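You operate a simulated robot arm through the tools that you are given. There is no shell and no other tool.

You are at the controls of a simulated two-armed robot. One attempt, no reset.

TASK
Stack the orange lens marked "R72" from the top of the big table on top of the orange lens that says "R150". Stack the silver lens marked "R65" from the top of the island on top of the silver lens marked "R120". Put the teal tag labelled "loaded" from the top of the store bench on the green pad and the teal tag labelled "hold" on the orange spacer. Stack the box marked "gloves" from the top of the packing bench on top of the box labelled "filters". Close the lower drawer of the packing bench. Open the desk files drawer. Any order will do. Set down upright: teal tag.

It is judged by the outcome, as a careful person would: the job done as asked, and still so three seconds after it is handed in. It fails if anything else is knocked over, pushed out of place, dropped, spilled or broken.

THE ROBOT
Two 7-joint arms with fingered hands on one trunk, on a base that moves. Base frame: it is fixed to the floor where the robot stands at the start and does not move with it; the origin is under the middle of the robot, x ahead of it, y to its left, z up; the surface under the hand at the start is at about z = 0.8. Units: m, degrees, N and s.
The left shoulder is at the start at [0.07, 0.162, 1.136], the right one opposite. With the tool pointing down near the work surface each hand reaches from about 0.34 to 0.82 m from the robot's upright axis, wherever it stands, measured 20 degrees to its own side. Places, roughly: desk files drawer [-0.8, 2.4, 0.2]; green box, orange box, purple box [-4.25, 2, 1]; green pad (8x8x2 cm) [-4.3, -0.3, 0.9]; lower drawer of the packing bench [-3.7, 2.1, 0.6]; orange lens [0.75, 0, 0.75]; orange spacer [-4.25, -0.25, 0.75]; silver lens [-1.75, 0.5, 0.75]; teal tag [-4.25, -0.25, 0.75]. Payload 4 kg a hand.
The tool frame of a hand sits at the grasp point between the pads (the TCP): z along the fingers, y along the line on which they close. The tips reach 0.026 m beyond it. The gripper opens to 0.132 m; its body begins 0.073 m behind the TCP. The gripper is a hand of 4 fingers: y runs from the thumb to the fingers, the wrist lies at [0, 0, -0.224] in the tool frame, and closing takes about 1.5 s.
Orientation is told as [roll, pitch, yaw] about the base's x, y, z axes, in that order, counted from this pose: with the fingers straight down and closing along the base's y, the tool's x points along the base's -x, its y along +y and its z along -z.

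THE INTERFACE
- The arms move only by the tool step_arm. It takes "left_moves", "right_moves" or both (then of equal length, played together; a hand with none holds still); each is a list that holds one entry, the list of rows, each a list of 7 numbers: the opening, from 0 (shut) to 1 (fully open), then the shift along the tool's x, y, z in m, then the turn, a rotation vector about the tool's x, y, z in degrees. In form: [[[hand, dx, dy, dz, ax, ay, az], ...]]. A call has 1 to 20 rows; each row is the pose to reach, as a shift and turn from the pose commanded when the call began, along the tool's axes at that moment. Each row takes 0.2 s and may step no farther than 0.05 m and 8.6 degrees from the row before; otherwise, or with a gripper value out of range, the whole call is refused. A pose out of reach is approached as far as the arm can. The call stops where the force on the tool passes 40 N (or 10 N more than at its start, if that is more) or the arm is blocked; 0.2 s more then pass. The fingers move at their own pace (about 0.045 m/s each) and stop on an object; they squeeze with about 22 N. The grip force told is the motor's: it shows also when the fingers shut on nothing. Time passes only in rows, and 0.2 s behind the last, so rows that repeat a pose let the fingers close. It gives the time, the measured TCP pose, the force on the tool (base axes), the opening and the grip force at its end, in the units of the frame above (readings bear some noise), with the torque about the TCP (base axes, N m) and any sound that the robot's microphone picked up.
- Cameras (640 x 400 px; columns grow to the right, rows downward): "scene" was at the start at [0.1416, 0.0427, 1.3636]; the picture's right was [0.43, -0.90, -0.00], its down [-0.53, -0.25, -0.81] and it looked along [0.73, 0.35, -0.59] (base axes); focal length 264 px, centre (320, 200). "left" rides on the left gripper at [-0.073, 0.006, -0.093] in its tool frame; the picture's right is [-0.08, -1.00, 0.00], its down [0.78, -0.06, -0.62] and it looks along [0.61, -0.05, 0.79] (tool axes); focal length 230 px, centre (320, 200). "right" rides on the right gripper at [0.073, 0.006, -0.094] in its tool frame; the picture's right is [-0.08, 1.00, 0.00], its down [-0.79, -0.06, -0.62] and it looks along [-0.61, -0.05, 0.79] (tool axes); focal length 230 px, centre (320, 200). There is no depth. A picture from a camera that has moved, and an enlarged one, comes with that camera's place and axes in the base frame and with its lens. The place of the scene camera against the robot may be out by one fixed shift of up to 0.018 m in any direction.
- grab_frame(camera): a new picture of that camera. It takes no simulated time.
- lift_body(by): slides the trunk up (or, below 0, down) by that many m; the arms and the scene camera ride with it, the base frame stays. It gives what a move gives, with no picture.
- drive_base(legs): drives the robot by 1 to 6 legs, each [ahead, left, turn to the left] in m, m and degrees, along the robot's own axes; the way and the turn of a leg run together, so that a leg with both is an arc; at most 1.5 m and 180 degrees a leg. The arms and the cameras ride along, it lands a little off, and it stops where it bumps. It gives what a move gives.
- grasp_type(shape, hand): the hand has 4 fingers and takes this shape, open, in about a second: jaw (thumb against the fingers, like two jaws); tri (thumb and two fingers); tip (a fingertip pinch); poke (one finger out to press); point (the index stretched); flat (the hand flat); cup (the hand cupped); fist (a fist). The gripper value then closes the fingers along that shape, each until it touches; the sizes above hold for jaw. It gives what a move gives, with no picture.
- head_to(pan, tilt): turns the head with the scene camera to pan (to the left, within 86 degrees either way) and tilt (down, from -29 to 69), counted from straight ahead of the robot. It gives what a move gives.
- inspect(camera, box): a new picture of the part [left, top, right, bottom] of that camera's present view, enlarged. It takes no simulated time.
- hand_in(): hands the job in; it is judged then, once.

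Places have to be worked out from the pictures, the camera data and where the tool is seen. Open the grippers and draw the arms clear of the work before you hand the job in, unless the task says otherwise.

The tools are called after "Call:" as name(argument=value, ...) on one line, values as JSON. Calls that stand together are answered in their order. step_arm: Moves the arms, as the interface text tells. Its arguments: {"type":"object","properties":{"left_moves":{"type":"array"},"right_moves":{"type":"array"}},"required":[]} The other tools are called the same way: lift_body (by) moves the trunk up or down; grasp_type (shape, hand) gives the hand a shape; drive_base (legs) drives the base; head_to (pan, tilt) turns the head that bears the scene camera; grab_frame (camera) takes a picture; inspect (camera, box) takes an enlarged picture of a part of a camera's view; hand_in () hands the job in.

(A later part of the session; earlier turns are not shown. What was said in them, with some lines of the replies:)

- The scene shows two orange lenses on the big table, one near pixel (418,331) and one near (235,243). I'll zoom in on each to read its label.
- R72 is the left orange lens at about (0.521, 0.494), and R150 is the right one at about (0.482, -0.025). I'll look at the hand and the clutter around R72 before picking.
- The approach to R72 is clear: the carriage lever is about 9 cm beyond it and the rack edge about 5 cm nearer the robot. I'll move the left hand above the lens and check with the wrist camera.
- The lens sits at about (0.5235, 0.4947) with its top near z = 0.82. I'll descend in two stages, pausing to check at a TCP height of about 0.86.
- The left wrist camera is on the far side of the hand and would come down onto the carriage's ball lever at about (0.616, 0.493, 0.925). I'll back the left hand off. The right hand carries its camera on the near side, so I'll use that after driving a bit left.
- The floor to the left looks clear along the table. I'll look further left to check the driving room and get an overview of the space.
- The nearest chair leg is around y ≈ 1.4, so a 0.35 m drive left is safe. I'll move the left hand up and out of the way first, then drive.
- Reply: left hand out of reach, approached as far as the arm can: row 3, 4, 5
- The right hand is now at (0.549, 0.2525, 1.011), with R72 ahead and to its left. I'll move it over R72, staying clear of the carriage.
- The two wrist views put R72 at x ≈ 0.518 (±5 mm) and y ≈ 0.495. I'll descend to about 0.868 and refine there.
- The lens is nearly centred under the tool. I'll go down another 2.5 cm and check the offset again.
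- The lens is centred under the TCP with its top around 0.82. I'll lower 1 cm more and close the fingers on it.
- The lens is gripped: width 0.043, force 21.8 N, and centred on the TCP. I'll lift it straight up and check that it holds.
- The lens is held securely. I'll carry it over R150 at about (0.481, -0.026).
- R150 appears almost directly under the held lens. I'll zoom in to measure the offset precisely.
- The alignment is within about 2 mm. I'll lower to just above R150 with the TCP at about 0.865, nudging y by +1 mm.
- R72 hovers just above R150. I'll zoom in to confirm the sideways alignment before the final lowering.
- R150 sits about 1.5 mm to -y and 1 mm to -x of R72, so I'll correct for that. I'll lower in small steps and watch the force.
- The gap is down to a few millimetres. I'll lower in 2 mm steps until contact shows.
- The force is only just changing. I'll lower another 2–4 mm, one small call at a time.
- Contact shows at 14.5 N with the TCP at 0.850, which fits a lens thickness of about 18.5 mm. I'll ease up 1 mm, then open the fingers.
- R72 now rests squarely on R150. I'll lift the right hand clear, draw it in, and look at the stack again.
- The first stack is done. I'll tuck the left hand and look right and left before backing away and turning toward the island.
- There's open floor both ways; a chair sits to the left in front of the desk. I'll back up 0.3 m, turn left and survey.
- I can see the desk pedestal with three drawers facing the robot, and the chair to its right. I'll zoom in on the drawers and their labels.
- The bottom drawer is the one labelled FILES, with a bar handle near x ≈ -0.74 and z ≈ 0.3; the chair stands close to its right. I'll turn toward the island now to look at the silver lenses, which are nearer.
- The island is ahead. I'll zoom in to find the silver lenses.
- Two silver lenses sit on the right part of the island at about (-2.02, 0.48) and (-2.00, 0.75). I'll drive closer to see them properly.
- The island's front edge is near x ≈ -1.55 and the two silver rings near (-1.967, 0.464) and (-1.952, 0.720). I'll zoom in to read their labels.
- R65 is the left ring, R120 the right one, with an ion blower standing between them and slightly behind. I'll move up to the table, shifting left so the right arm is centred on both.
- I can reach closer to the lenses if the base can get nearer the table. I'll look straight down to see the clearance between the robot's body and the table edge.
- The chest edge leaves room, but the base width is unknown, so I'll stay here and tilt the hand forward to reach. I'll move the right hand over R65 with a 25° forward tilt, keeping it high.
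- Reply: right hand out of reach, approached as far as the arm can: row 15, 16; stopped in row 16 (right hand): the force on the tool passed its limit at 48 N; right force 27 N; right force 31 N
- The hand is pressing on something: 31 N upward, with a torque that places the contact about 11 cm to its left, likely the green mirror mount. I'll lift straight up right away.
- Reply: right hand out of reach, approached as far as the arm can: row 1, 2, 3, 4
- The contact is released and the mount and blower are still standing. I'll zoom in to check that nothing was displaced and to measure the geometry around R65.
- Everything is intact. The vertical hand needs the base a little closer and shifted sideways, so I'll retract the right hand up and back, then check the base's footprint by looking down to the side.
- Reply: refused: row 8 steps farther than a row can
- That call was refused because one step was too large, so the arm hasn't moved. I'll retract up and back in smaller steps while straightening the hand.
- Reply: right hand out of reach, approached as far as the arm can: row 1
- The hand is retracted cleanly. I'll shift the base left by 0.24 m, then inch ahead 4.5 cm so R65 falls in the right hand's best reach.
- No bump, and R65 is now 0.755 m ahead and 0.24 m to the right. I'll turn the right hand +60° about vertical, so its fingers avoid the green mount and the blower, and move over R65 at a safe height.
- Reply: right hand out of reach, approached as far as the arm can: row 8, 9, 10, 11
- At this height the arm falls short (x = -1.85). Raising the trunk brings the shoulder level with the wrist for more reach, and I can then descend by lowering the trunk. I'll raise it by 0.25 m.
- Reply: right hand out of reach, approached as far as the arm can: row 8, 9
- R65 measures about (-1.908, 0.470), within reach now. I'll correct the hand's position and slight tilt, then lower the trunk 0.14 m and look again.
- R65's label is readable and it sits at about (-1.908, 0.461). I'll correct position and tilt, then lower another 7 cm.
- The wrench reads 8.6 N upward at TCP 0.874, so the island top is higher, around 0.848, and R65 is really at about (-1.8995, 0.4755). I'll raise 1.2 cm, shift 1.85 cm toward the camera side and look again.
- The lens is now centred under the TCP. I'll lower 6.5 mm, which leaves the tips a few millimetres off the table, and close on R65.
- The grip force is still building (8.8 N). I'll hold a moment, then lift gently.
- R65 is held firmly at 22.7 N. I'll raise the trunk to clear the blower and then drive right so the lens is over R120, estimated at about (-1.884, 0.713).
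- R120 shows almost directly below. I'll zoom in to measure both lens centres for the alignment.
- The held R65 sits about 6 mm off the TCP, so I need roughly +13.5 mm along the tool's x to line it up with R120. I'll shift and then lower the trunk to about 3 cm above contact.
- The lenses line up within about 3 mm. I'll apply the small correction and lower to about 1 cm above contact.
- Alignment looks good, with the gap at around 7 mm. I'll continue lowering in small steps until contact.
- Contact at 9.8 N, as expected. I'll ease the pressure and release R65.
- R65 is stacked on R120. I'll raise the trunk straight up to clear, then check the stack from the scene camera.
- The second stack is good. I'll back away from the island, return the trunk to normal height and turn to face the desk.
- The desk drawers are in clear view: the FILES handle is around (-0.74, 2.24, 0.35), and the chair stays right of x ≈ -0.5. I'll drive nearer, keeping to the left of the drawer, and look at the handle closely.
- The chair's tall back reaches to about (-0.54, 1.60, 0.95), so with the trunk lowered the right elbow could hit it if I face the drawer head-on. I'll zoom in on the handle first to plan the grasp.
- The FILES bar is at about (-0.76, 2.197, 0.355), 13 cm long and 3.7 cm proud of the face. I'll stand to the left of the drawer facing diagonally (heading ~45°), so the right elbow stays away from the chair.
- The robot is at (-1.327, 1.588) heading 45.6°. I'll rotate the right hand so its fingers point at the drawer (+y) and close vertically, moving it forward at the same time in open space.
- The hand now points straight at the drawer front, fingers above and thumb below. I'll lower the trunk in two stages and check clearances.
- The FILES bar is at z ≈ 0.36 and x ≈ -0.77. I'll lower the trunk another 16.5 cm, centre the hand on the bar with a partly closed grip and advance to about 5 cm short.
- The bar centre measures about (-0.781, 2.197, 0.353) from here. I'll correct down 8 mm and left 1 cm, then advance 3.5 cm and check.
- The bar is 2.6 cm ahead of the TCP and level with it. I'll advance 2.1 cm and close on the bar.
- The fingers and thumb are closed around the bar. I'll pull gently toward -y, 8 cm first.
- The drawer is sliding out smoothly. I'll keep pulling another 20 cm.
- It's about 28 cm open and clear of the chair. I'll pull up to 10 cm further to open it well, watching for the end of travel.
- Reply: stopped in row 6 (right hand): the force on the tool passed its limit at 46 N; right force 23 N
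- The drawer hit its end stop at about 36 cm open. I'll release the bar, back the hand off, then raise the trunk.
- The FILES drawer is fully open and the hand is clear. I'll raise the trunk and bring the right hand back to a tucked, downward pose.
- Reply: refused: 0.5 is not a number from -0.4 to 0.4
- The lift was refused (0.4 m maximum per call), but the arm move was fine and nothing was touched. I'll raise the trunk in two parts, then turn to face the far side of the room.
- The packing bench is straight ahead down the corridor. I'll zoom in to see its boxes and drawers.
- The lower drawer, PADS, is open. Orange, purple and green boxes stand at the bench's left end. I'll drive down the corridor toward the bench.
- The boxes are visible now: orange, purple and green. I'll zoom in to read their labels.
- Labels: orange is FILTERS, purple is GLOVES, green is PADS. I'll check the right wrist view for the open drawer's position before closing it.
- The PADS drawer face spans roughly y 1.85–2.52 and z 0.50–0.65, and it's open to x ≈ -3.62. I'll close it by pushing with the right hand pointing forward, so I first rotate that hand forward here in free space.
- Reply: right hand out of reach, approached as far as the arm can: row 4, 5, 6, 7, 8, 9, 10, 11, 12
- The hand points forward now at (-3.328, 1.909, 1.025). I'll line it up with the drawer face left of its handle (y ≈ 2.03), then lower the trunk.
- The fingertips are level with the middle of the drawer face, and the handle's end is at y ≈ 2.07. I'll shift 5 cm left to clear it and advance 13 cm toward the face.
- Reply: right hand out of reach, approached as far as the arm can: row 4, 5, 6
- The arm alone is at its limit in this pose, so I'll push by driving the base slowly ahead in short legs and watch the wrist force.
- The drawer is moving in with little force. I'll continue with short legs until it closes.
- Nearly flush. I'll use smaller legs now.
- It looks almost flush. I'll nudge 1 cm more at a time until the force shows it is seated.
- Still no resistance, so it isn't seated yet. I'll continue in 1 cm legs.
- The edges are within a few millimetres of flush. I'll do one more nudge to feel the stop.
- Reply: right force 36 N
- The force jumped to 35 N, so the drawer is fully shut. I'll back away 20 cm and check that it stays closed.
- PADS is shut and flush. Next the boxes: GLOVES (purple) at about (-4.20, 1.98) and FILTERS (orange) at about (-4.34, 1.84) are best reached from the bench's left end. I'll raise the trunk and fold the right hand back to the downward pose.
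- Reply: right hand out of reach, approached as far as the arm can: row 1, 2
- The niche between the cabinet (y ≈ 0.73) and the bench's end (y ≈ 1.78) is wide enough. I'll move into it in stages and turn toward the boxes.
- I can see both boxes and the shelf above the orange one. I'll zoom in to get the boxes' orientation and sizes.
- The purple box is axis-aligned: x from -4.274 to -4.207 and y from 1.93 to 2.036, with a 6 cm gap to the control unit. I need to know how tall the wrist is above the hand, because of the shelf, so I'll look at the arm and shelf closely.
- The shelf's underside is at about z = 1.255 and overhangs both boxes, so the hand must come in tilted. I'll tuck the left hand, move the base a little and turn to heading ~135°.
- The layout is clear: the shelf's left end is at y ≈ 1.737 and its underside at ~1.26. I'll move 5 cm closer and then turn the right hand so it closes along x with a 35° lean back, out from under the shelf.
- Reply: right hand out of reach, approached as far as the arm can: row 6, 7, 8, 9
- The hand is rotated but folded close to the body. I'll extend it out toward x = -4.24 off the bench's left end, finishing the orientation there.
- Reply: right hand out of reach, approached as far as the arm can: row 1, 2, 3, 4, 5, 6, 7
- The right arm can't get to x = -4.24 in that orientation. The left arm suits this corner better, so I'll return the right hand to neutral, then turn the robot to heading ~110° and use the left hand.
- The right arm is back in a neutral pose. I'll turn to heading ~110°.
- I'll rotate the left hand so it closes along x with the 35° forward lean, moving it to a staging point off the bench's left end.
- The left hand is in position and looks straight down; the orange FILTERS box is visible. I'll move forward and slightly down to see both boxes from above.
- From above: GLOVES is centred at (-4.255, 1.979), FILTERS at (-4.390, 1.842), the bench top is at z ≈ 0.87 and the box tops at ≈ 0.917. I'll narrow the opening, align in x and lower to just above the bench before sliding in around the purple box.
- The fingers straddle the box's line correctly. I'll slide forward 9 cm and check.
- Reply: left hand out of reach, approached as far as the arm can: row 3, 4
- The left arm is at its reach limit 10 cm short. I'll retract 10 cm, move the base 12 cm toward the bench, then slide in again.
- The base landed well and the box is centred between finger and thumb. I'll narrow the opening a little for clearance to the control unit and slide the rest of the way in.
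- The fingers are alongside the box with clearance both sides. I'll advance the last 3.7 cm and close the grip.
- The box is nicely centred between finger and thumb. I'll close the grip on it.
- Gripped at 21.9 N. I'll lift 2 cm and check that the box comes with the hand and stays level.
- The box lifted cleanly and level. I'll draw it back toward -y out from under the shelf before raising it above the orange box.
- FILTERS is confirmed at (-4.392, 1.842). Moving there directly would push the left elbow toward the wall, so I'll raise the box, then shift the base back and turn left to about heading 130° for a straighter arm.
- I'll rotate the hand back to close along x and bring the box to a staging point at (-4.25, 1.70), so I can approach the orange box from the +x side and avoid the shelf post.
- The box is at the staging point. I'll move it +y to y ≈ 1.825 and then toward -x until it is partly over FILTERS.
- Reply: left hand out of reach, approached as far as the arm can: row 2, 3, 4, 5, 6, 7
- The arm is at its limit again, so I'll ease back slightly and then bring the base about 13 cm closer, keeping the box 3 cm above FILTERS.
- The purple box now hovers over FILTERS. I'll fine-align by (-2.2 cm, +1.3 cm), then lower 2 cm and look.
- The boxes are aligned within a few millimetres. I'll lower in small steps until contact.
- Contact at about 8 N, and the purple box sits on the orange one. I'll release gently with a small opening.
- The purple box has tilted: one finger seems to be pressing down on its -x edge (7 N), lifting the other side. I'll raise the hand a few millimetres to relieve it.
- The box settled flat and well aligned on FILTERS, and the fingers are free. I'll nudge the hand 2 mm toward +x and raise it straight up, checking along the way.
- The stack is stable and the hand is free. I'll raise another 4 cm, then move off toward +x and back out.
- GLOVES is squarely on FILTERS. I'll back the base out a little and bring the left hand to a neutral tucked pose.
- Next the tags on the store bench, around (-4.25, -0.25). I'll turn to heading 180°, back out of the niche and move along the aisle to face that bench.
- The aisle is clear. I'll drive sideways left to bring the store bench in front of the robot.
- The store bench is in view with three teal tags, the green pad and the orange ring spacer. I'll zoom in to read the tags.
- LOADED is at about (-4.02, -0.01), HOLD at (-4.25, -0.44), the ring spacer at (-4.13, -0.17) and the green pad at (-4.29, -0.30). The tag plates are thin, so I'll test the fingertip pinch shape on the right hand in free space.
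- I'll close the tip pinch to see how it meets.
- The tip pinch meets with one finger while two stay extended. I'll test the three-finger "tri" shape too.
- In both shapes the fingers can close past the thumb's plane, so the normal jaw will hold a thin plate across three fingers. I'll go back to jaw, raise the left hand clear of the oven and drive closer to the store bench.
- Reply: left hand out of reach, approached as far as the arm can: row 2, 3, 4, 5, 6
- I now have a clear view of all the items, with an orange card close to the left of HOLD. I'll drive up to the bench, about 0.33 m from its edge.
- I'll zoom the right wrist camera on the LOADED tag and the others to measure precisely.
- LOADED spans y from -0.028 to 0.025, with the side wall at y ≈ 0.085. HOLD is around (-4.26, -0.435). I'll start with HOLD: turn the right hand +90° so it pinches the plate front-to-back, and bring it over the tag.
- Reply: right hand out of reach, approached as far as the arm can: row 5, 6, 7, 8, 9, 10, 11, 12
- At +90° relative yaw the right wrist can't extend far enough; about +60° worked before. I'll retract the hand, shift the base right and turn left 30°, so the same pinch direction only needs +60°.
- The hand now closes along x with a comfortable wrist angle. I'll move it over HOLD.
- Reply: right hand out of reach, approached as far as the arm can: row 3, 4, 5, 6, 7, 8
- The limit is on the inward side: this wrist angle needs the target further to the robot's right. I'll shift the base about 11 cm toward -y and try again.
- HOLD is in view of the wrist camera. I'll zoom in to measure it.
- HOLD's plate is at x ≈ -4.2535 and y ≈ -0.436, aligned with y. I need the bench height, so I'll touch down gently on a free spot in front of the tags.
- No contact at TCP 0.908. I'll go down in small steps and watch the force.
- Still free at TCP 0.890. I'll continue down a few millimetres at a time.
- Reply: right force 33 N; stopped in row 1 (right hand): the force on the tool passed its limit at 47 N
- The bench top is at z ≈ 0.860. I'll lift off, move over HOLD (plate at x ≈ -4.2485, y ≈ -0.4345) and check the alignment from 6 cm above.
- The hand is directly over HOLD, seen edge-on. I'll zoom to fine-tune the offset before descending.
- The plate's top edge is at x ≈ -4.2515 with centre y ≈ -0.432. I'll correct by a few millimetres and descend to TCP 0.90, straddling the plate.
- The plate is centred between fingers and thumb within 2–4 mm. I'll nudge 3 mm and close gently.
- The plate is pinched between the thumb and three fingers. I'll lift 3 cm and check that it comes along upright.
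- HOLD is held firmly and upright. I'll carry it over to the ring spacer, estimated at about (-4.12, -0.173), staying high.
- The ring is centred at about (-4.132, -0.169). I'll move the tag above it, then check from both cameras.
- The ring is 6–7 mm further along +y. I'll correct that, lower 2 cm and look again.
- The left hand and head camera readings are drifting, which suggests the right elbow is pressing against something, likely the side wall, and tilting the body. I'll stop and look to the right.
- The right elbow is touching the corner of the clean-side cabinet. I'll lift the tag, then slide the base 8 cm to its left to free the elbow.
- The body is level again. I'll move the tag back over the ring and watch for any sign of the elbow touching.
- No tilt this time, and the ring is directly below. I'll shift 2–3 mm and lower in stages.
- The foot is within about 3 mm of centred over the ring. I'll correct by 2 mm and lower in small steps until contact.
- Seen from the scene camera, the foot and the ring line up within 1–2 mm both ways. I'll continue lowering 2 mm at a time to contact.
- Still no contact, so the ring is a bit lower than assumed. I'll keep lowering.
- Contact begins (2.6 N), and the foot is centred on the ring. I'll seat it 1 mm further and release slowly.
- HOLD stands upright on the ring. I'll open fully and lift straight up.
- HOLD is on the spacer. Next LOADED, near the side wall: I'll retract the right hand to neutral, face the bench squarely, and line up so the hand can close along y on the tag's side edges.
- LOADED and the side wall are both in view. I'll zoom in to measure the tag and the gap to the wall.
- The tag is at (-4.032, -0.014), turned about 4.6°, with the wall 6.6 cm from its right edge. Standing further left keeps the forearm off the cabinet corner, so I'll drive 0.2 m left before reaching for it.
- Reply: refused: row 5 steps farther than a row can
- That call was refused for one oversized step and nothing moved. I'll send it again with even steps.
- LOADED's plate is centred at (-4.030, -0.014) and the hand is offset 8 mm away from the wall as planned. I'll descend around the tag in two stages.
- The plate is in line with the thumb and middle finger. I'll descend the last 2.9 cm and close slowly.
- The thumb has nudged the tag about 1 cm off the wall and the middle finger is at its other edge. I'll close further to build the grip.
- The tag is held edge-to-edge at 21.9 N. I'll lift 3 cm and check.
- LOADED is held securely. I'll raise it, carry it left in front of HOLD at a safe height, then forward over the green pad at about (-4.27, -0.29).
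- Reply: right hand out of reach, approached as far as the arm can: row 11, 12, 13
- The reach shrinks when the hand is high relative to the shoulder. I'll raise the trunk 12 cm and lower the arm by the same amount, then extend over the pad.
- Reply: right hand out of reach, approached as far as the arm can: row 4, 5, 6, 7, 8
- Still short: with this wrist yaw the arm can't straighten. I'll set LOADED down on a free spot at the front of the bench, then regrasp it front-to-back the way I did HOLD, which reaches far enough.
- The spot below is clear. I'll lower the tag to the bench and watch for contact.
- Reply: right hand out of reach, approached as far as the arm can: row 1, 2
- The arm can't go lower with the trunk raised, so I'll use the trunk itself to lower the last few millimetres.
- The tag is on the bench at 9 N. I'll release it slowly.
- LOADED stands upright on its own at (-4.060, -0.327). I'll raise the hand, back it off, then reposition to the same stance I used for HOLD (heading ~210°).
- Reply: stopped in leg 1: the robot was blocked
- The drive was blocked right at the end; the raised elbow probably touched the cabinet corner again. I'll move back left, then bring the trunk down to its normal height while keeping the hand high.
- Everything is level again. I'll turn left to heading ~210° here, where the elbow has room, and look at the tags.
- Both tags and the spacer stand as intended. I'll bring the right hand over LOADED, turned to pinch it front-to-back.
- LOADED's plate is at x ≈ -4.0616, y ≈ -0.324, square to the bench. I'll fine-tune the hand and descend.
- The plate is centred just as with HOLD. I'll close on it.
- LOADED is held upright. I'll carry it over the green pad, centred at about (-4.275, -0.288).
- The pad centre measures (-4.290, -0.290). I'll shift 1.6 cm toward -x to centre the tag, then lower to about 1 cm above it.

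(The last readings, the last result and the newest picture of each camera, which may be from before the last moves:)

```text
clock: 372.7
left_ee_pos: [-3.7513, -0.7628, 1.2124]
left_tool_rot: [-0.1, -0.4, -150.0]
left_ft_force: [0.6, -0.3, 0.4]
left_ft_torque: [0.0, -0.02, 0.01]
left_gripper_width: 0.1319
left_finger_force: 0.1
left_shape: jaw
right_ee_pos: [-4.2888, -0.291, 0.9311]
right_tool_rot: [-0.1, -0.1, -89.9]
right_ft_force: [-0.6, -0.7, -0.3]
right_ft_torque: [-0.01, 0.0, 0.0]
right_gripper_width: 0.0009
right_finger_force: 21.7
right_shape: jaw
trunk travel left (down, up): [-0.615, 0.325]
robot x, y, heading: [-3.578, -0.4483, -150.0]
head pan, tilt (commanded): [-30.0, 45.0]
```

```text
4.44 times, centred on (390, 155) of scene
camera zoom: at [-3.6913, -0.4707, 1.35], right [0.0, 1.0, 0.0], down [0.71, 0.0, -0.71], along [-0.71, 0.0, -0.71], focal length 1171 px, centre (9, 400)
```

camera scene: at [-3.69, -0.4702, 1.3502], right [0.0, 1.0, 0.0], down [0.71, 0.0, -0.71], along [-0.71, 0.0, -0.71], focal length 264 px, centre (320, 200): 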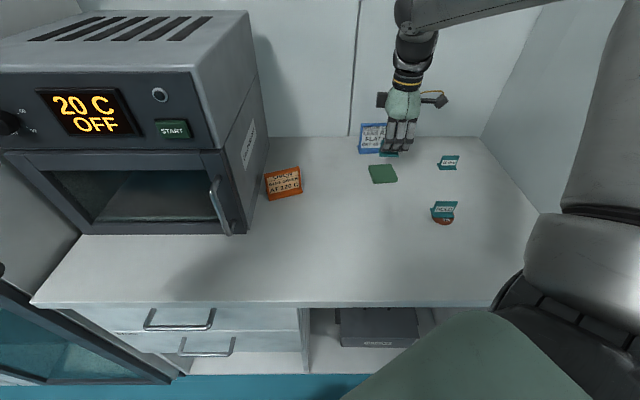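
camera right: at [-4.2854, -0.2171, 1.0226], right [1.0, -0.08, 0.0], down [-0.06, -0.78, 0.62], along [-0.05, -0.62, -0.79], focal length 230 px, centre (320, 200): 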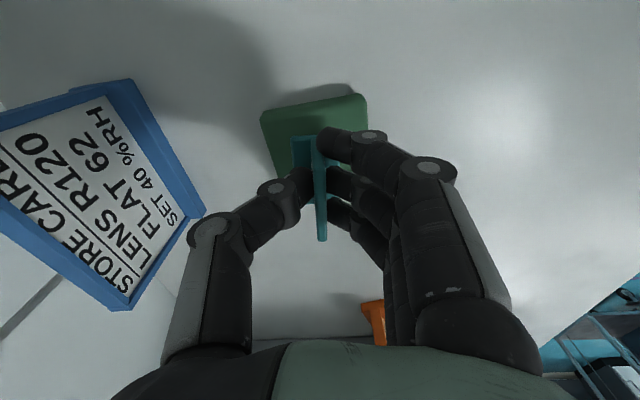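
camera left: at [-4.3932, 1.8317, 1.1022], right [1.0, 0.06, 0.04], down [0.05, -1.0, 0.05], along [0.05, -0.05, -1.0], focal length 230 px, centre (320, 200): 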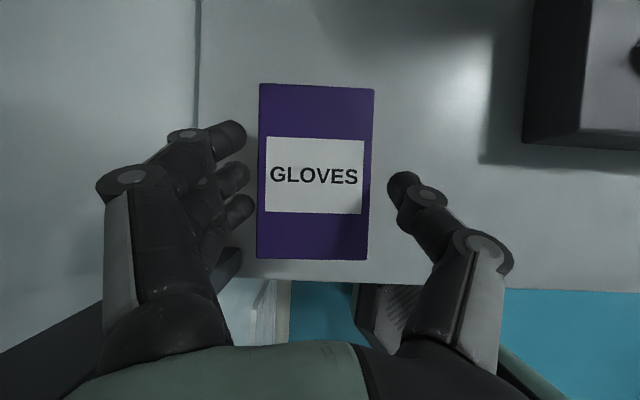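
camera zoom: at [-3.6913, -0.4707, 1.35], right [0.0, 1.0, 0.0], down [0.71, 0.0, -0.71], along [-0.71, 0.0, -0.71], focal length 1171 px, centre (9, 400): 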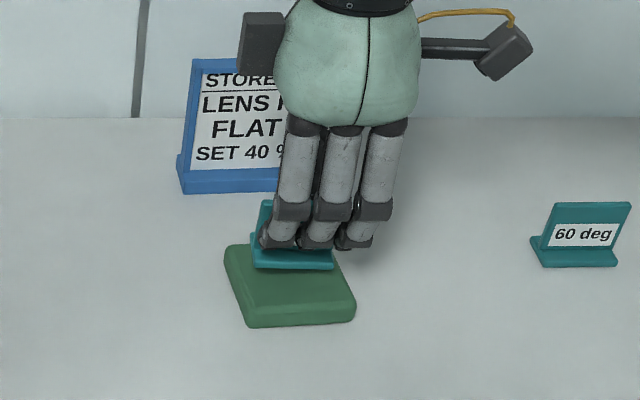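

The tag is centred over the pad. I'll lower in small steps to contact.

Call:
step_arm(right_moves=[[[0, 0, 0, 0.004, 0, 0, 0], [0, 0, 0, 0.008, 0, 0, 0]]])

Call:
step_arm(right_moves=[[[0, 0, 0, 0.002, 0, 0, 0], [0, 0, 0, 0.002, 0, 0, 0]]])

Call:
step_arm(right_moves=[[[0, 0, 0, 0.002, 0, 0, 0], [0, 0, 0, 0.002, 0, 0, 0]]])

Call:
inspect(camera="scene", box=[340, 110, 440, 200])

```text
clock: 373.3
left_ee_pos: [-3.7527, -0.7627, 1.2115]
left_tool_rot: [-0.2, -0.2, -150.0]
left_ft_force: [-0.6, -0.4, 1.1]
left_ft_torque: [0.0, -0.01, -0.02]
left_gripper_width: 0.1316
left_finger_force: 0.0
left_shape: jaw
right_ee_pos: [-4.2897, -0.2911, 0.9212]
right_tool_rot: [0.0, 0.0, -90.0]
right_ft_force: [0.3, 0.4, 0.1]
right_ft_torque: [-0.02, -0.02, 0.01]
right_gripper_width: 0.0007
right_finger_force: 22.3
right_shape: jaw
trunk travel left (down, up): [-0.615, 0.325]
robot x, y, heading: [-3.5797, -0.4533, -150.1]
head pan, tilt (commanded): [-30.0, 45.0]
```

```text
clock: 373.9
left_ee_pos: [-3.7527, -0.7626, 1.2128]
left_tool_rot: [-0.2, -0.3, -150.0]
left_ft_force: [0.8, 0.7, -0.1]
left_ft_torque: [0.04, 0.01, 0.03]
left_gripper_width: 0.132
left_finger_force: 0.1
left_shape: jaw
right_ee_pos: [-4.2917, -0.2904, 0.9215]
right_tool_rot: [-0.1, -0.1, -90.1]
right_ft_force: [-0.4, -0.9, 0.1]
right_ft_torque: [0.03, 0.0, -0.01]
right_gripper_width: 0.0008
right_finger_force: 21.6
right_shape: jaw
trunk travel left (down, up): [-0.615, 0.325]
robot x, y, heading: [-3.5809, -0.451, -150.2]
head pan, tilt (commanded): [-30.0, 45.0]
```

```text
clock: 374.5
left_ee_pos: [-3.7518, -0.7617, 1.2129]
left_tool_rot: [-0.3, -0.3, -150.1]
left_ft_force: [-0.2, 0.0, -0.5]
left_ft_torque: [0.02, -0.01, 0.01]
left_gripper_width: 0.1318
left_finger_force: 0.0
left_shape: jaw
right_ee_pos: [-4.2888, -0.2909, 0.919]
right_tool_rot: [-0.1, -0.1, -89.9]
right_ft_force: [0.3, 0.6, -0.9]
right_ft_torque: [0.04, -0.03, 0.0]
right_gripper_width: 0.0007
right_finger_force: 22.2
right_shape: jaw
trunk travel left (down, up): [-0.615, 0.325]
robot x, y, heading: [-3.5778, -0.4524, -150.1]
head pan, tilt (commanded): [-30.0, 45.0]
```

```text
4.44 times, centred on (390, 155) of scene
camera zoom: at [-3.6912, -0.4707, 1.3501], right [0.0, 1.0, 0.0], down [0.71, 0.0, -0.71], along [-0.71, 0.0, -0.71], focal length 1171 px, centre (9, 400)
```

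zoom: 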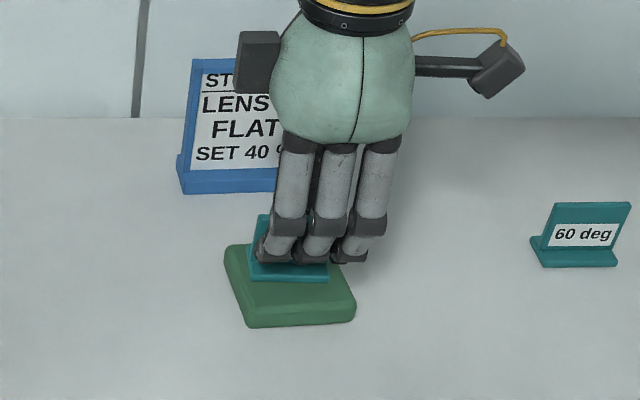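

No contact yet. I'll keep lowering 2 mm at a time.

Call:
step_arm(right_moves=[[[0, 0, 0, 0.002, 0, 0, 0], [0, 0, 0, 0.002, 0, 0, 0]]])

Call:
step_arm(right_moves=[[[0, 0, 0, 0.002, 0, 0, 0], [0, 0, 0, 0.002, 0, 0, 0]]])

Call:
step_arm(right_moves=[[[0, 0, 0, 0.0015, 0, 0, 0], [0, 0, 0, 0.0015, 0, 0, 0]]])

```text
clock: 375.1
left_ee_pos: [-3.7513, -0.7633, 1.2127]
left_tool_rot: [-0.2, -0.4, -150.1]
left_ft_force: [-0.1, 0.1, -0.4]
left_ft_torque: [0.02, -0.05, 0.0]
left_gripper_width: 0.1319
left_finger_force: 0.1
left_shape: jaw
right_ee_pos: [-4.2907, -0.2908, 0.9172]
right_tool_rot: [-0.1, -0.1, -90.0]
right_ft_force: [-1.9, 0.1, 3.6]
right_ft_torque: [0.02, -0.03, 0.01]
right_gripper_width: 0.0008
right_finger_force: 21.8
right_shape: jaw
trunk travel left (down, up): [-0.615, 0.325]
robot x, y, heading: [-3.5828, -0.4463, -150.1]
head pan, tilt (commanded): [-30.0, 45.0]
```

```text
clock: 375.7
left_ee_pos: [-3.7516, -0.7623, 1.2129]
left_tool_rot: [-0.4, -0.4, -150.1]
left_ft_force: [0.5, -0.6, 0.2]
left_ft_torque: [0.02, -0.01, 0.01]
left_gripper_width: 0.1318
left_finger_force: 0.1
left_shape: jaw
right_ee_pos: [-4.29, -0.2914, 0.916]
right_tool_rot: [-0.3, -0.1, -89.9]
right_ft_force: [-4.3, 2.3, 13.3]
right_ft_torque: [0.04, 0.08, 0.02]
right_gripper_width: 0.0012
right_finger_force: 21.8
right_shape: jaw
trunk travel left (down, up): [-0.615, 0.325]
robot x, y, heading: [-3.584, -0.4515, -150.0]
head pan, tilt (commanded): [-30.0, 45.0]
```

```text
clock: 376.3
left_ee_pos: [-3.7512, -0.7626, 1.2128]
left_tool_rot: [-0.3, -0.3, -150.0]
left_ft_force: [-0.7, 0.5, 0.1]
left_ft_torque: [0.01, 0.02, 0.01]
left_gripper_width: 0.1322
left_finger_force: 0.1
left_shape: jaw
right_ee_pos: [-4.2897, -0.2916, 0.9149]
right_tool_rot: [-0.4, -0.1, -90.0]
right_ft_force: [-6.7, 3.6, 21.4]
right_ft_torque: [0.02, 0.07, 0.02]
right_gripper_width: 0.0021
right_finger_force: 22.2
right_shape: jaw
trunk travel left (down, up): [-0.615, 0.325]
robot x, y, heading: [-3.5788, -0.4525, -150.2]
head pan, tilt (commanded): [-30.0, 45.0]
```

Firm contact, a bit more than needed at 21 N. I'll ease up 2.5 mm and then release slowly.

Call:
step_arm(right_moves=[[[0, 0, 0, -0.0015, 0, 0, 0], [0, 0, 0, -0.0025, 0, 0, 0], [0, 0, 0, -0.0025, 0, 0, 0]]])

Call:
step_arm(right_moves=[[[0.1, 0, 0, 0, 0, 0, 0], [0.2, 0, 0, 0, 0, 0, 0], [0.3, 0, 0, 0, 0, 0, 0], [0.4, 0, 0, 0, 0, 0, 0], [0.5, 0, 0, 0, 0, 0, 0], [0.6, 0, 0, 0, 0, 0, 0], [0.7, 0, 0, 0, 0, 0, 0], [0.7, 0, 0, 0, 0, 0, 0]]])

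Call:
grab_frame(camera="right")

Call:
inspect(camera="scene", box=[340, 110, 440, 200])

```text
clock: 377.1
left_ee_pos: [-3.7525, -0.7632, 1.2128]
left_tool_rot: [-0.3, -0.4, -150.1]
left_ft_force: [-0.6, 0.7, 0.0]
left_ft_torque: [-0.01, -0.01, -0.03]
left_gripper_width: 0.1319
left_finger_force: 0.0
left_shape: jaw
right_ee_pos: [-4.2899, -0.2914, 0.9155]
right_tool_rot: [-0.1, -0.1, -89.9]
right_ft_force: [-7.3, 1.5, 13.3]
right_ft_torque: [0.06, 0.08, -0.05]
right_gripper_width: 0.0022
right_finger_force: 21.2
right_shape: jaw
trunk travel left (down, up): [-0.615, 0.325]
robot x, y, heading: [-3.5781, -0.45, -150.4]
head pan, tilt (commanded): [-30.0, 45.0]
```

```text
clock: 378.9
left_ee_pos: [-3.7537, -0.763, 1.2111]
left_tool_rot: [-0.2, -0.3, -150.2]
left_ft_force: [0.3, 0.1, -0.6]
left_ft_torque: [-0.01, 0.02, 0.02]
left_gripper_width: 0.132
left_finger_force: 0.1
left_shape: jaw
right_ee_pos: [-4.2892, -0.2911, 0.9162]
right_tool_rot: [-0.1, -0.1, -90.1]
right_ft_force: [-0.8, 0.0, 1.0]
right_ft_torque: [0.0, 0.0, -0.02]
right_gripper_width: 0.0921
right_finger_force: 0.2
right_shape: jaw
trunk travel left (down, up): [-0.615, 0.325]
robot x, y, heading: [-3.5791, -0.4488, -150.4]
head pan, tilt (commanded): [-30.0, 45.0]
```

```text
taken
camera right: at [-4.2862, -0.2181, 1.0086], right [1.0, -0.08, 0.0], down [-0.06, -0.78, 0.62], along [-0.05, -0.62, -0.79], focal length 230 px, centre (320, 200)
```

right: 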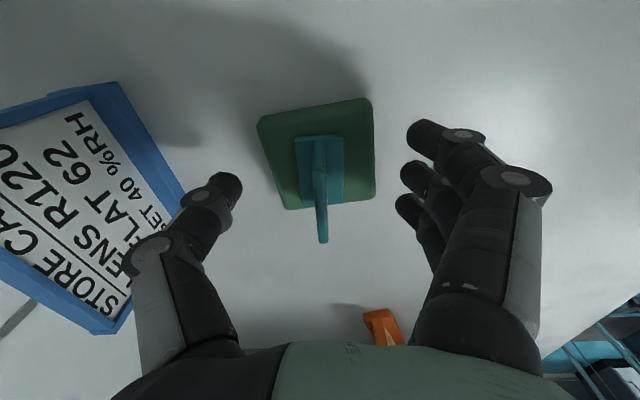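

```text
4.44 times, centred on (390, 155) of scene
camera zoom: at [-3.6912, -0.4707, 1.3501], right [0.0, 1.0, 0.0], down [0.71, 0.0, -0.71], along [-0.71, 0.0, -0.71], focal length 1171 px, centre (9, 400)
```

zoom: 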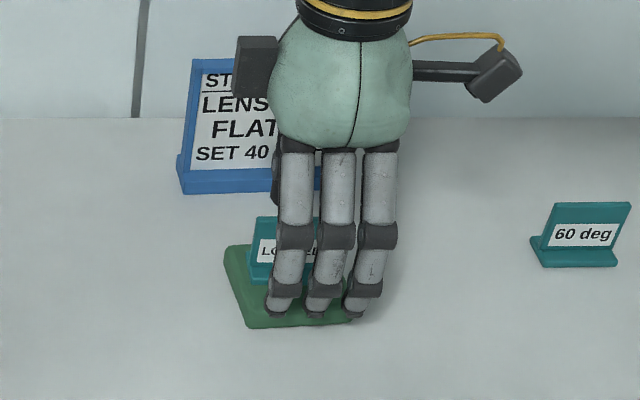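

LOADED stands upright on the green pad. I'll lift the hand straight up without opening further, since the card is close behind.

Call:
step_arm(right_moves=[[[0.7, 0, 0, -0.015, 0, 0, 0], [0.7, 0, 0, -0.035, 0, 0, 0], [0.7, 0, 0, -0.055, 0, 0, 0], [0.7, 0, 0, -0.075, 0, 0, 0], [0.7, 0, 0.02, -0.09, 0, 0, 0], [0.7, 0, 0.05, -0.1, 0, 0, 0], [0.8, -0.01, 0.09, -0.11, 0, 0, 5], [0.9, -0.02, 0.13, -0.12, 0, 0, 12], [1, -0.03, 0.17, -0.12, 0, 0, 19], [1, -0.045, 0.21, -0.12, 0, 0, 27], [1, -0.06, 0.25, -0.12, 0, 0, 35], [1, -0.075, 0.28, -0.12, 0, 0, 43], [1, -0.09, 0.28, -0.12, 0, 0, 51], [1, -0.1, 0.28, -0.12, 0, 0, 59], [1, -0.1, 0.28, -0.12, 0, 0, 59]]])

Call:
grab_frame(camera="scene")

Call:
inspect(camera="scene", box=[330, 100, 490, 240])

```text
clock: 382.1
left_ee_pos: [-3.7519, -0.7616, 1.2115]
left_tool_rot: [-0.2, -0.4, -150.2]
left_ft_force: [0.2, 0.4, 0.0]
left_ft_torque: [0.0, 0.0, 0.0]
left_gripper_width: 0.1319
left_finger_force: 0.0
left_shape: jaw
right_ee_pos: [-4.0099, -0.3897, 1.036]
right_tool_rot: [0.1, -0.1, -149.1]
right_ft_force: [-0.1, -0.4, -0.7]
right_ft_torque: [-0.04, -0.03, 0.01]
right_gripper_width: 0.1319
right_finger_force: 0.2
right_shape: jaw
trunk travel left (down, up): [-0.615, 0.325]
robot x, y, heading: [-3.5792, -0.4503, -150.1]
head pan, tilt (commanded): [-30.0, 45.0]
```

```text
taken
camera scene: at [-3.691, -0.4704, 1.3501], right [0.0, 1.0, 0.0], down [0.71, 0.0, -0.71], along [-0.71, 0.0, -0.71], focal length 264 px, centre (320, 200)
```

scene: 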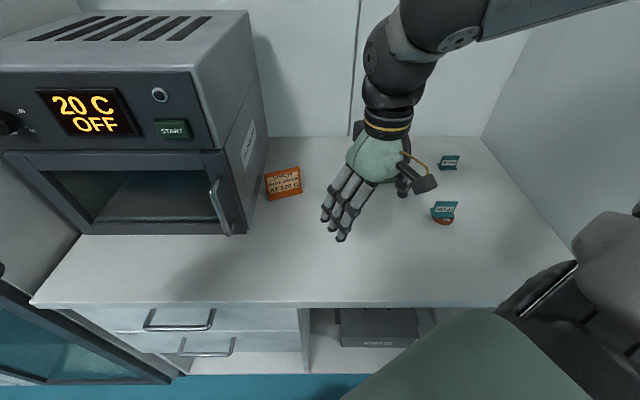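

```text
2.86 times, centred on (410, 170) of scene
camera zoom: at [-3.691, -0.4704, 1.3501], right [0.0, 1.0, 0.0], down [0.71, 0.0, -0.71], along [-0.71, 0.0, -0.71], focal length 753 px, centre (63, 286)
```

zoom: 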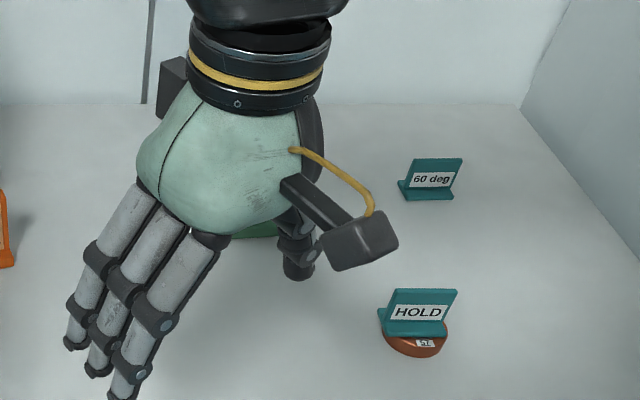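

I'll back the base away from the bench and verify all the items there.

Call:
drive_base(legs=[[-0.3, 0, 0], [0, 0, -30]])

Call:
head_to(pan=0, tilt=30)

Call:
grab_frame(camera="scene")

Call:
inspect(camera="scene", box=[240, 130, 400, 250])

```text
clock: 385.6
left_ee_pos: [-3.6219, -0.4856, 1.2125]
left_tool_rot: [-0.2, -0.4, -179.9]
left_ft_force: [-0.5, 0.0, 0.0]
left_ft_torque: [0.04, -0.01, -0.02]
left_gripper_width: 0.1318
left_finger_force: 0.0
left_shape: jaw
right_ee_pos: [-3.6615, -0.0353, 1.0375]
right_tool_rot: [0.1, -0.1, -178.5]
right_ft_force: [-0.2, 0.1, -0.1]
right_ft_torque: [0.03, -0.03, 0.0]
right_gripper_width: 0.1318
right_finger_force: 0.0
right_shape: jaw
trunk travel left (down, up): [-0.615, 0.325]
robot x, y, heading: [-3.3202, -0.3012, -179.9]
head pan, tilt (commanded): [-30.0, 45.0]
```

```text
clock: 386.5
left_ee_pos: [-3.622, -0.4859, 1.2118]
left_tool_rot: [-0.2, -0.3, -179.7]
left_ft_force: [-0.7, -0.3, -0.2]
left_ft_torque: [0.0, 0.05, 0.0]
left_gripper_width: 0.1318
left_finger_force: 0.0
left_shape: jaw
right_ee_pos: [-3.6614, -0.0335, 1.0364]
right_tool_rot: [-0.1, -0.1, -178.5]
right_ft_force: [-0.2, 0.1, 0.0]
right_ft_torque: [-0.01, -0.02, 0.0]
right_gripper_width: 0.132
right_finger_force: 0.1
right_shape: jaw
trunk travel left (down, up): [-0.615, 0.325]
robot x, y, heading: [-3.3142, -0.2995, -179.7]
head pan, tilt (commanded): [0.0, 30.0]
```

```text
taken
camera scene: at [-3.4454, -0.2964, 1.3726], right [0.0, 1.0, 0.0], down [0.5, 0.0, -0.87], along [-0.87, 0.0, -0.5], focal length 264 px, centre (320, 200)
```

scene: 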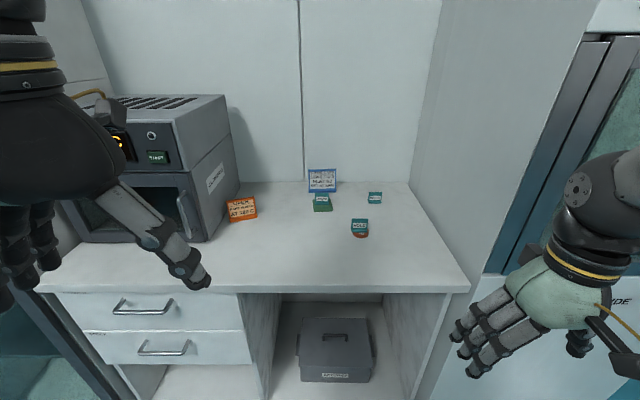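

```text
3.33 times, centred on (320, 190) of scene
camera zoom: at [-3.4454, -0.2964, 1.3726], right [0.0, 1.0, 0.0], down [0.5, 0.0, -0.87], along [-0.87, 0.0, -0.5], focal length 878 px, centre (320, 233)
```

zoom: 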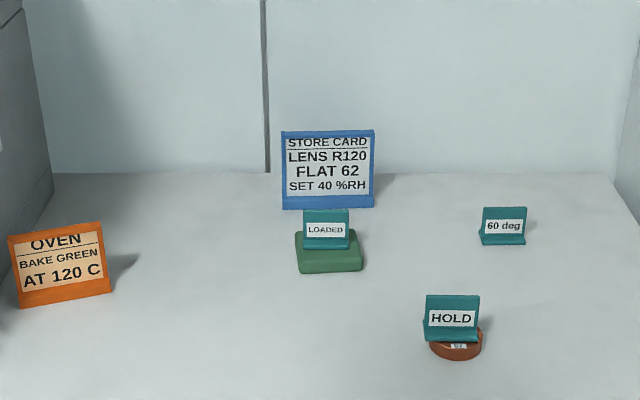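

All the store bench items are in place. Before handing in, I'll turn around and check the island, since the hand touched the green mirror mount there earlier.

Call:
drive_base(legs=[[-0.1, 0, 0], [0, 0, 165]])

Call:
head_to(pan=10, tilt=25)

Call:
grab_frame(camera="scene")

Call:
inspect(camera="scene", box=[180, 120, 460, 300])

```text
clock: 394.4
left_ee_pos: [-2.8689, -0.2113, 1.2113]
left_tool_rot: [-0.1, -0.2, -16.2]
left_ft_force: [1.1, -0.2, 0.0]
left_ft_torque: [-0.02, 0.0, 0.0]
left_gripper_width: 0.132
left_finger_force: 0.0
left_shape: jaw
right_ee_pos: [-2.9619, -0.6554, 1.0374]
right_tool_rot: [0.0, 0.0, -15.2]
right_ft_force: [0.1, -0.1, 1.1]
right_ft_torque: [0.01, -0.01, 0.02]
right_gripper_width: 0.132
right_finger_force: 0.0
right_shape: jaw
trunk travel left (down, up): [-0.615, 0.325]
robot x, y, heading: [-3.2145, -0.3004, -16.5]
head pan, tilt (commanded): [0.0, 30.0]
```

```text
clock: 395.1
left_ee_pos: [-2.871, -0.2123, 1.2125]
left_tool_rot: [-0.2, -0.3, -16.2]
left_ft_force: [-0.7, 0.2, -0.7]
left_ft_torque: [0.0, 0.02, 0.01]
left_gripper_width: 0.1318
left_finger_force: 0.0
left_shape: jaw
right_ee_pos: [-2.9613, -0.6548, 1.0366]
right_tool_rot: [0.0, -0.1, -15.2]
right_ft_force: [0.4, -0.1, 0.0]
right_ft_torque: [0.03, 0.0, 0.0]
right_gripper_width: 0.1318
right_finger_force: 0.1
right_shape: jaw
trunk travel left (down, up): [-0.615, 0.325]
robot x, y, heading: [-3.2159, -0.2999, -16.4]
head pan, tilt (commanded): [10.0, 25.0]
```

```text
taken
camera scene: at [-3.0639, -0.3205, 1.3806], right [-0.11, -0.99, 0.0], down [-0.42, 0.05, -0.91], along [0.9, -0.1, -0.42], focal length 264 px, centre (320, 200)
```

scene: 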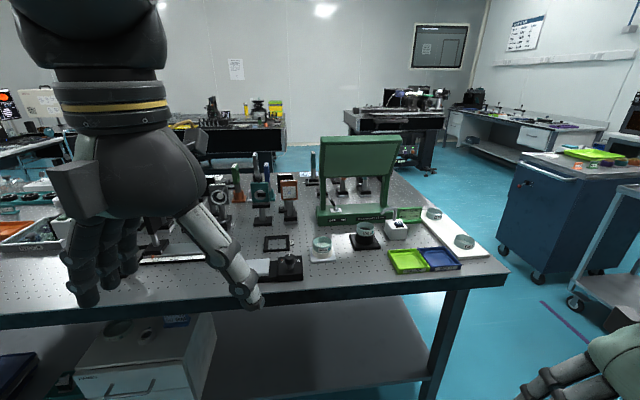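

```text
2.22 times, centred on (320, 210) of scene
camera zoom: at [-3.0639, -0.3205, 1.3806], right [-0.11, -0.99, 0.0], down [-0.42, 0.05, -0.91], along [0.9, -0.1, -0.42], focal length 586 px, centre (320, 178)
```

zoom: 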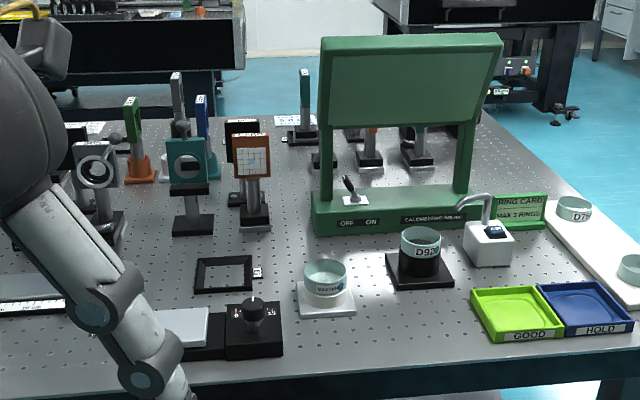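

The left hand blocks the part I want. I'll look further left toward the mount and the R65/R120 stack.

Call:
drive_base(legs=[[0, 0.6, 0]])

Call:
head_to(pan=15, tilt=25)

Call:
grab_frame(camera="scene")

Call:
inspect(camera="scene", box=[240, 130, 440, 260])

```text
clock: 398.5
left_ee_pos: [-2.7036, 0.3642, 1.2123]
left_tool_rot: [-0.1, -0.2, -16.0]
left_ft_force: [0.9, 0.5, 0.1]
left_ft_torque: [0.0, 0.02, 0.02]
left_gripper_width: 0.1321
left_finger_force: 0.0
left_shape: jaw
right_ee_pos: [-2.7921, -0.0811, 1.036]
right_tool_rot: [0.1, -0.1, -14.8]
right_ft_force: [0.0, 0.0, -0.3]
right_ft_torque: [-0.01, 0.02, -0.03]
right_gripper_width: 0.1322
right_finger_force: 0.0
right_shape: jaw
trunk travel left (down, up): [-0.615, 0.325]
robot x, y, heading: [-3.05, 0.2757, -15.8]
head pan, tilt (commanded): [10.0, 25.0]
```

```text
clock: 399.1
left_ee_pos: [-2.7049, 0.3635, 1.2126]
left_tool_rot: [-0.4, -0.3, -16.0]
left_ft_force: [-0.1, 0.6, 0.4]
left_ft_torque: [0.0, -0.01, -0.01]
left_gripper_width: 0.1319
left_finger_force: 0.1
left_shape: jaw
right_ee_pos: [-2.792, -0.0807, 1.0355]
right_tool_rot: [0.0, -0.1, -14.8]
right_ft_force: [0.8, 0.1, -0.6]
right_ft_torque: [0.01, 0.02, -0.05]
right_gripper_width: 0.1318
right_finger_force: 0.1
right_shape: jaw
trunk travel left (down, up): [-0.615, 0.325]
robot x, y, heading: [-3.0457, 0.2709, -16.0]
head pan, tilt (commanded): [15.0, 25.0]
```

```text
taken
camera scene: at [-2.8963, 0.262, 1.3806], right [-0.02, -1.0, 0.0], down [-0.42, 0.01, -0.91], along [0.91, -0.02, -0.42], focal length 264 px, centre (320, 200)
```

scene: 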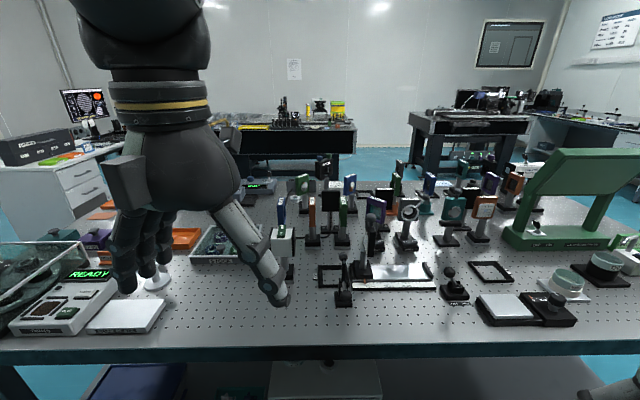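

```text
3.08 times, centred on (340, 195) of scene
camera zoom: at [-2.8963, 0.262, 1.3806], right [-0.02, -1.0, 0.0], down [-0.42, 0.01, -0.91], along [0.91, -0.02, -0.42], focal length 811 px, centre (258, 215)
```

zoom: 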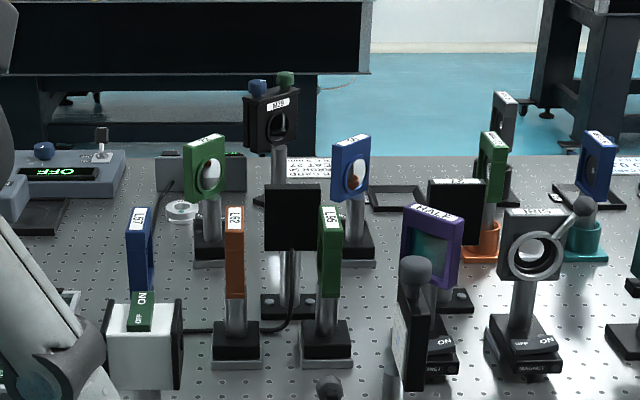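

The mirror mount stands upright and undisturbed. I'll back slightly away from the island so the arms are well clear, with both grippers open.

Call:
drive_base(legs=[[-0.15, 0, 0]])

Call:
head_to(pan=40, tilt=22)

Call:
grab_frame(camera="scene")

```text
clock: 400.5
left_ee_pos: [-2.8441, 0.4051, 1.2126]
left_tool_rot: [-0.2, -0.2, -15.7]
left_ft_force: [0.5, 0.9, 0.2]
left_ft_torque: [0.03, 0.03, -0.01]
left_gripper_width: 0.1319
left_finger_force: 0.1
left_shape: jaw
right_ee_pos: [-2.9311, -0.0383, 1.0357]
right_tool_rot: [0.0, 0.0, -14.6]
right_ft_force: [0.3, 0.5, 0.3]
right_ft_torque: [0.01, 0.01, -0.02]
right_gripper_width: 0.1318
right_finger_force: 0.1
right_shape: jaw
trunk travel left (down, up): [-0.615, 0.325]
robot x, y, heading: [-3.1939, 0.3112, -16.0]
head pan, tilt (commanded): [15.0, 25.0]
```

```text
clock: 401.4
left_ee_pos: [-2.8451, 0.4057, 1.2113]
left_tool_rot: [-0.2, -0.3, -15.8]
left_ft_force: [-1.1, -0.9, -0.5]
left_ft_torque: [0.03, 0.05, -0.02]
left_gripper_width: 0.1318
left_finger_force: 0.2
left_shape: jaw
right_ee_pos: [-2.932, -0.0386, 1.0352]
right_tool_rot: [0.0, 0.0, -14.7]
right_ft_force: [0.2, 0.7, 0.1]
right_ft_torque: [-0.02, -0.01, 0.01]
right_gripper_width: 0.1318
right_finger_force: 0.1
right_shape: jaw
trunk travel left (down, up): [-0.615, 0.325]
robot x, y, heading: [-3.188, 0.3152, -16.0]
head pan, tilt (commanded): [40.0, 22.0]
```

```text
taken
camera scene: at [-3.0447, 0.3415, 1.3854], right [0.41, -0.91, 0.0], down [-0.34, -0.15, -0.93], along [0.85, 0.38, -0.38], focal length 264 px, centre (320, 200)
```

scene: 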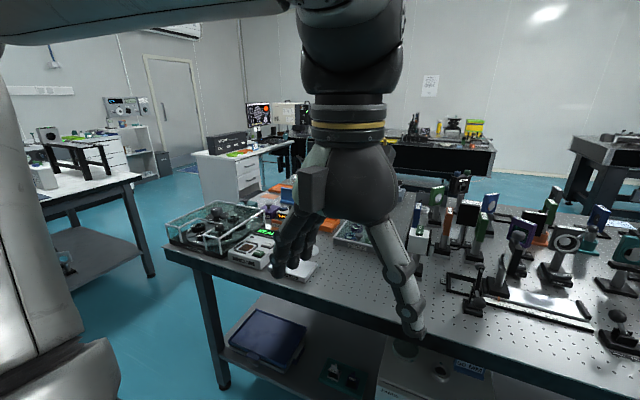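

All the requested work is done, the grippers are open and the arms are clear of the benches. I'm handing the job in.

Call:
hand_in()

```text
The job is handed in.
```

I finished all seven jobs and handed the work in; I haven't seen a verdict from the judging.

- **Orange lenses:** R72 is stacked on R150 on the big table.
- **Silver lenses:** R65 is stacked on R120 on the island. I checked this stack from above right after releasing it; the robot's arm hid it on my last look at the island.
- **LOADED tag:** it stands upright on the green pad. I couldn't reach the pad with the first grip, so I set the tag down once on the bench and regrasped it. It sits about 7 mm off-centre, fully on the pad.
- **HOLD tag:** it stands upright on the orange ring spacer.
- **Boxes:** GLOVES is stacked on FILTERS on the packing bench. GLOVES tilted briefly as I let go, then settled flat.
- **Packing bench lower drawer (PADS):** it is closed and flush.
- **Desk files drawer:** it is pulled out to its end stop, about 36 cm.

**Accidental contacts:**
- **Green mirror mount on the island:** the right hand pressed on it at about 48 N. It looked upright and unmoved afterwards and when I checked again at the end.
- **Cabinet next to the store bench:** the right elbow pressed against its corner once. A later drive was also blocked there, most likely by the elbow again. I backed off both times and did not inspect the cabinet itself afterwards.
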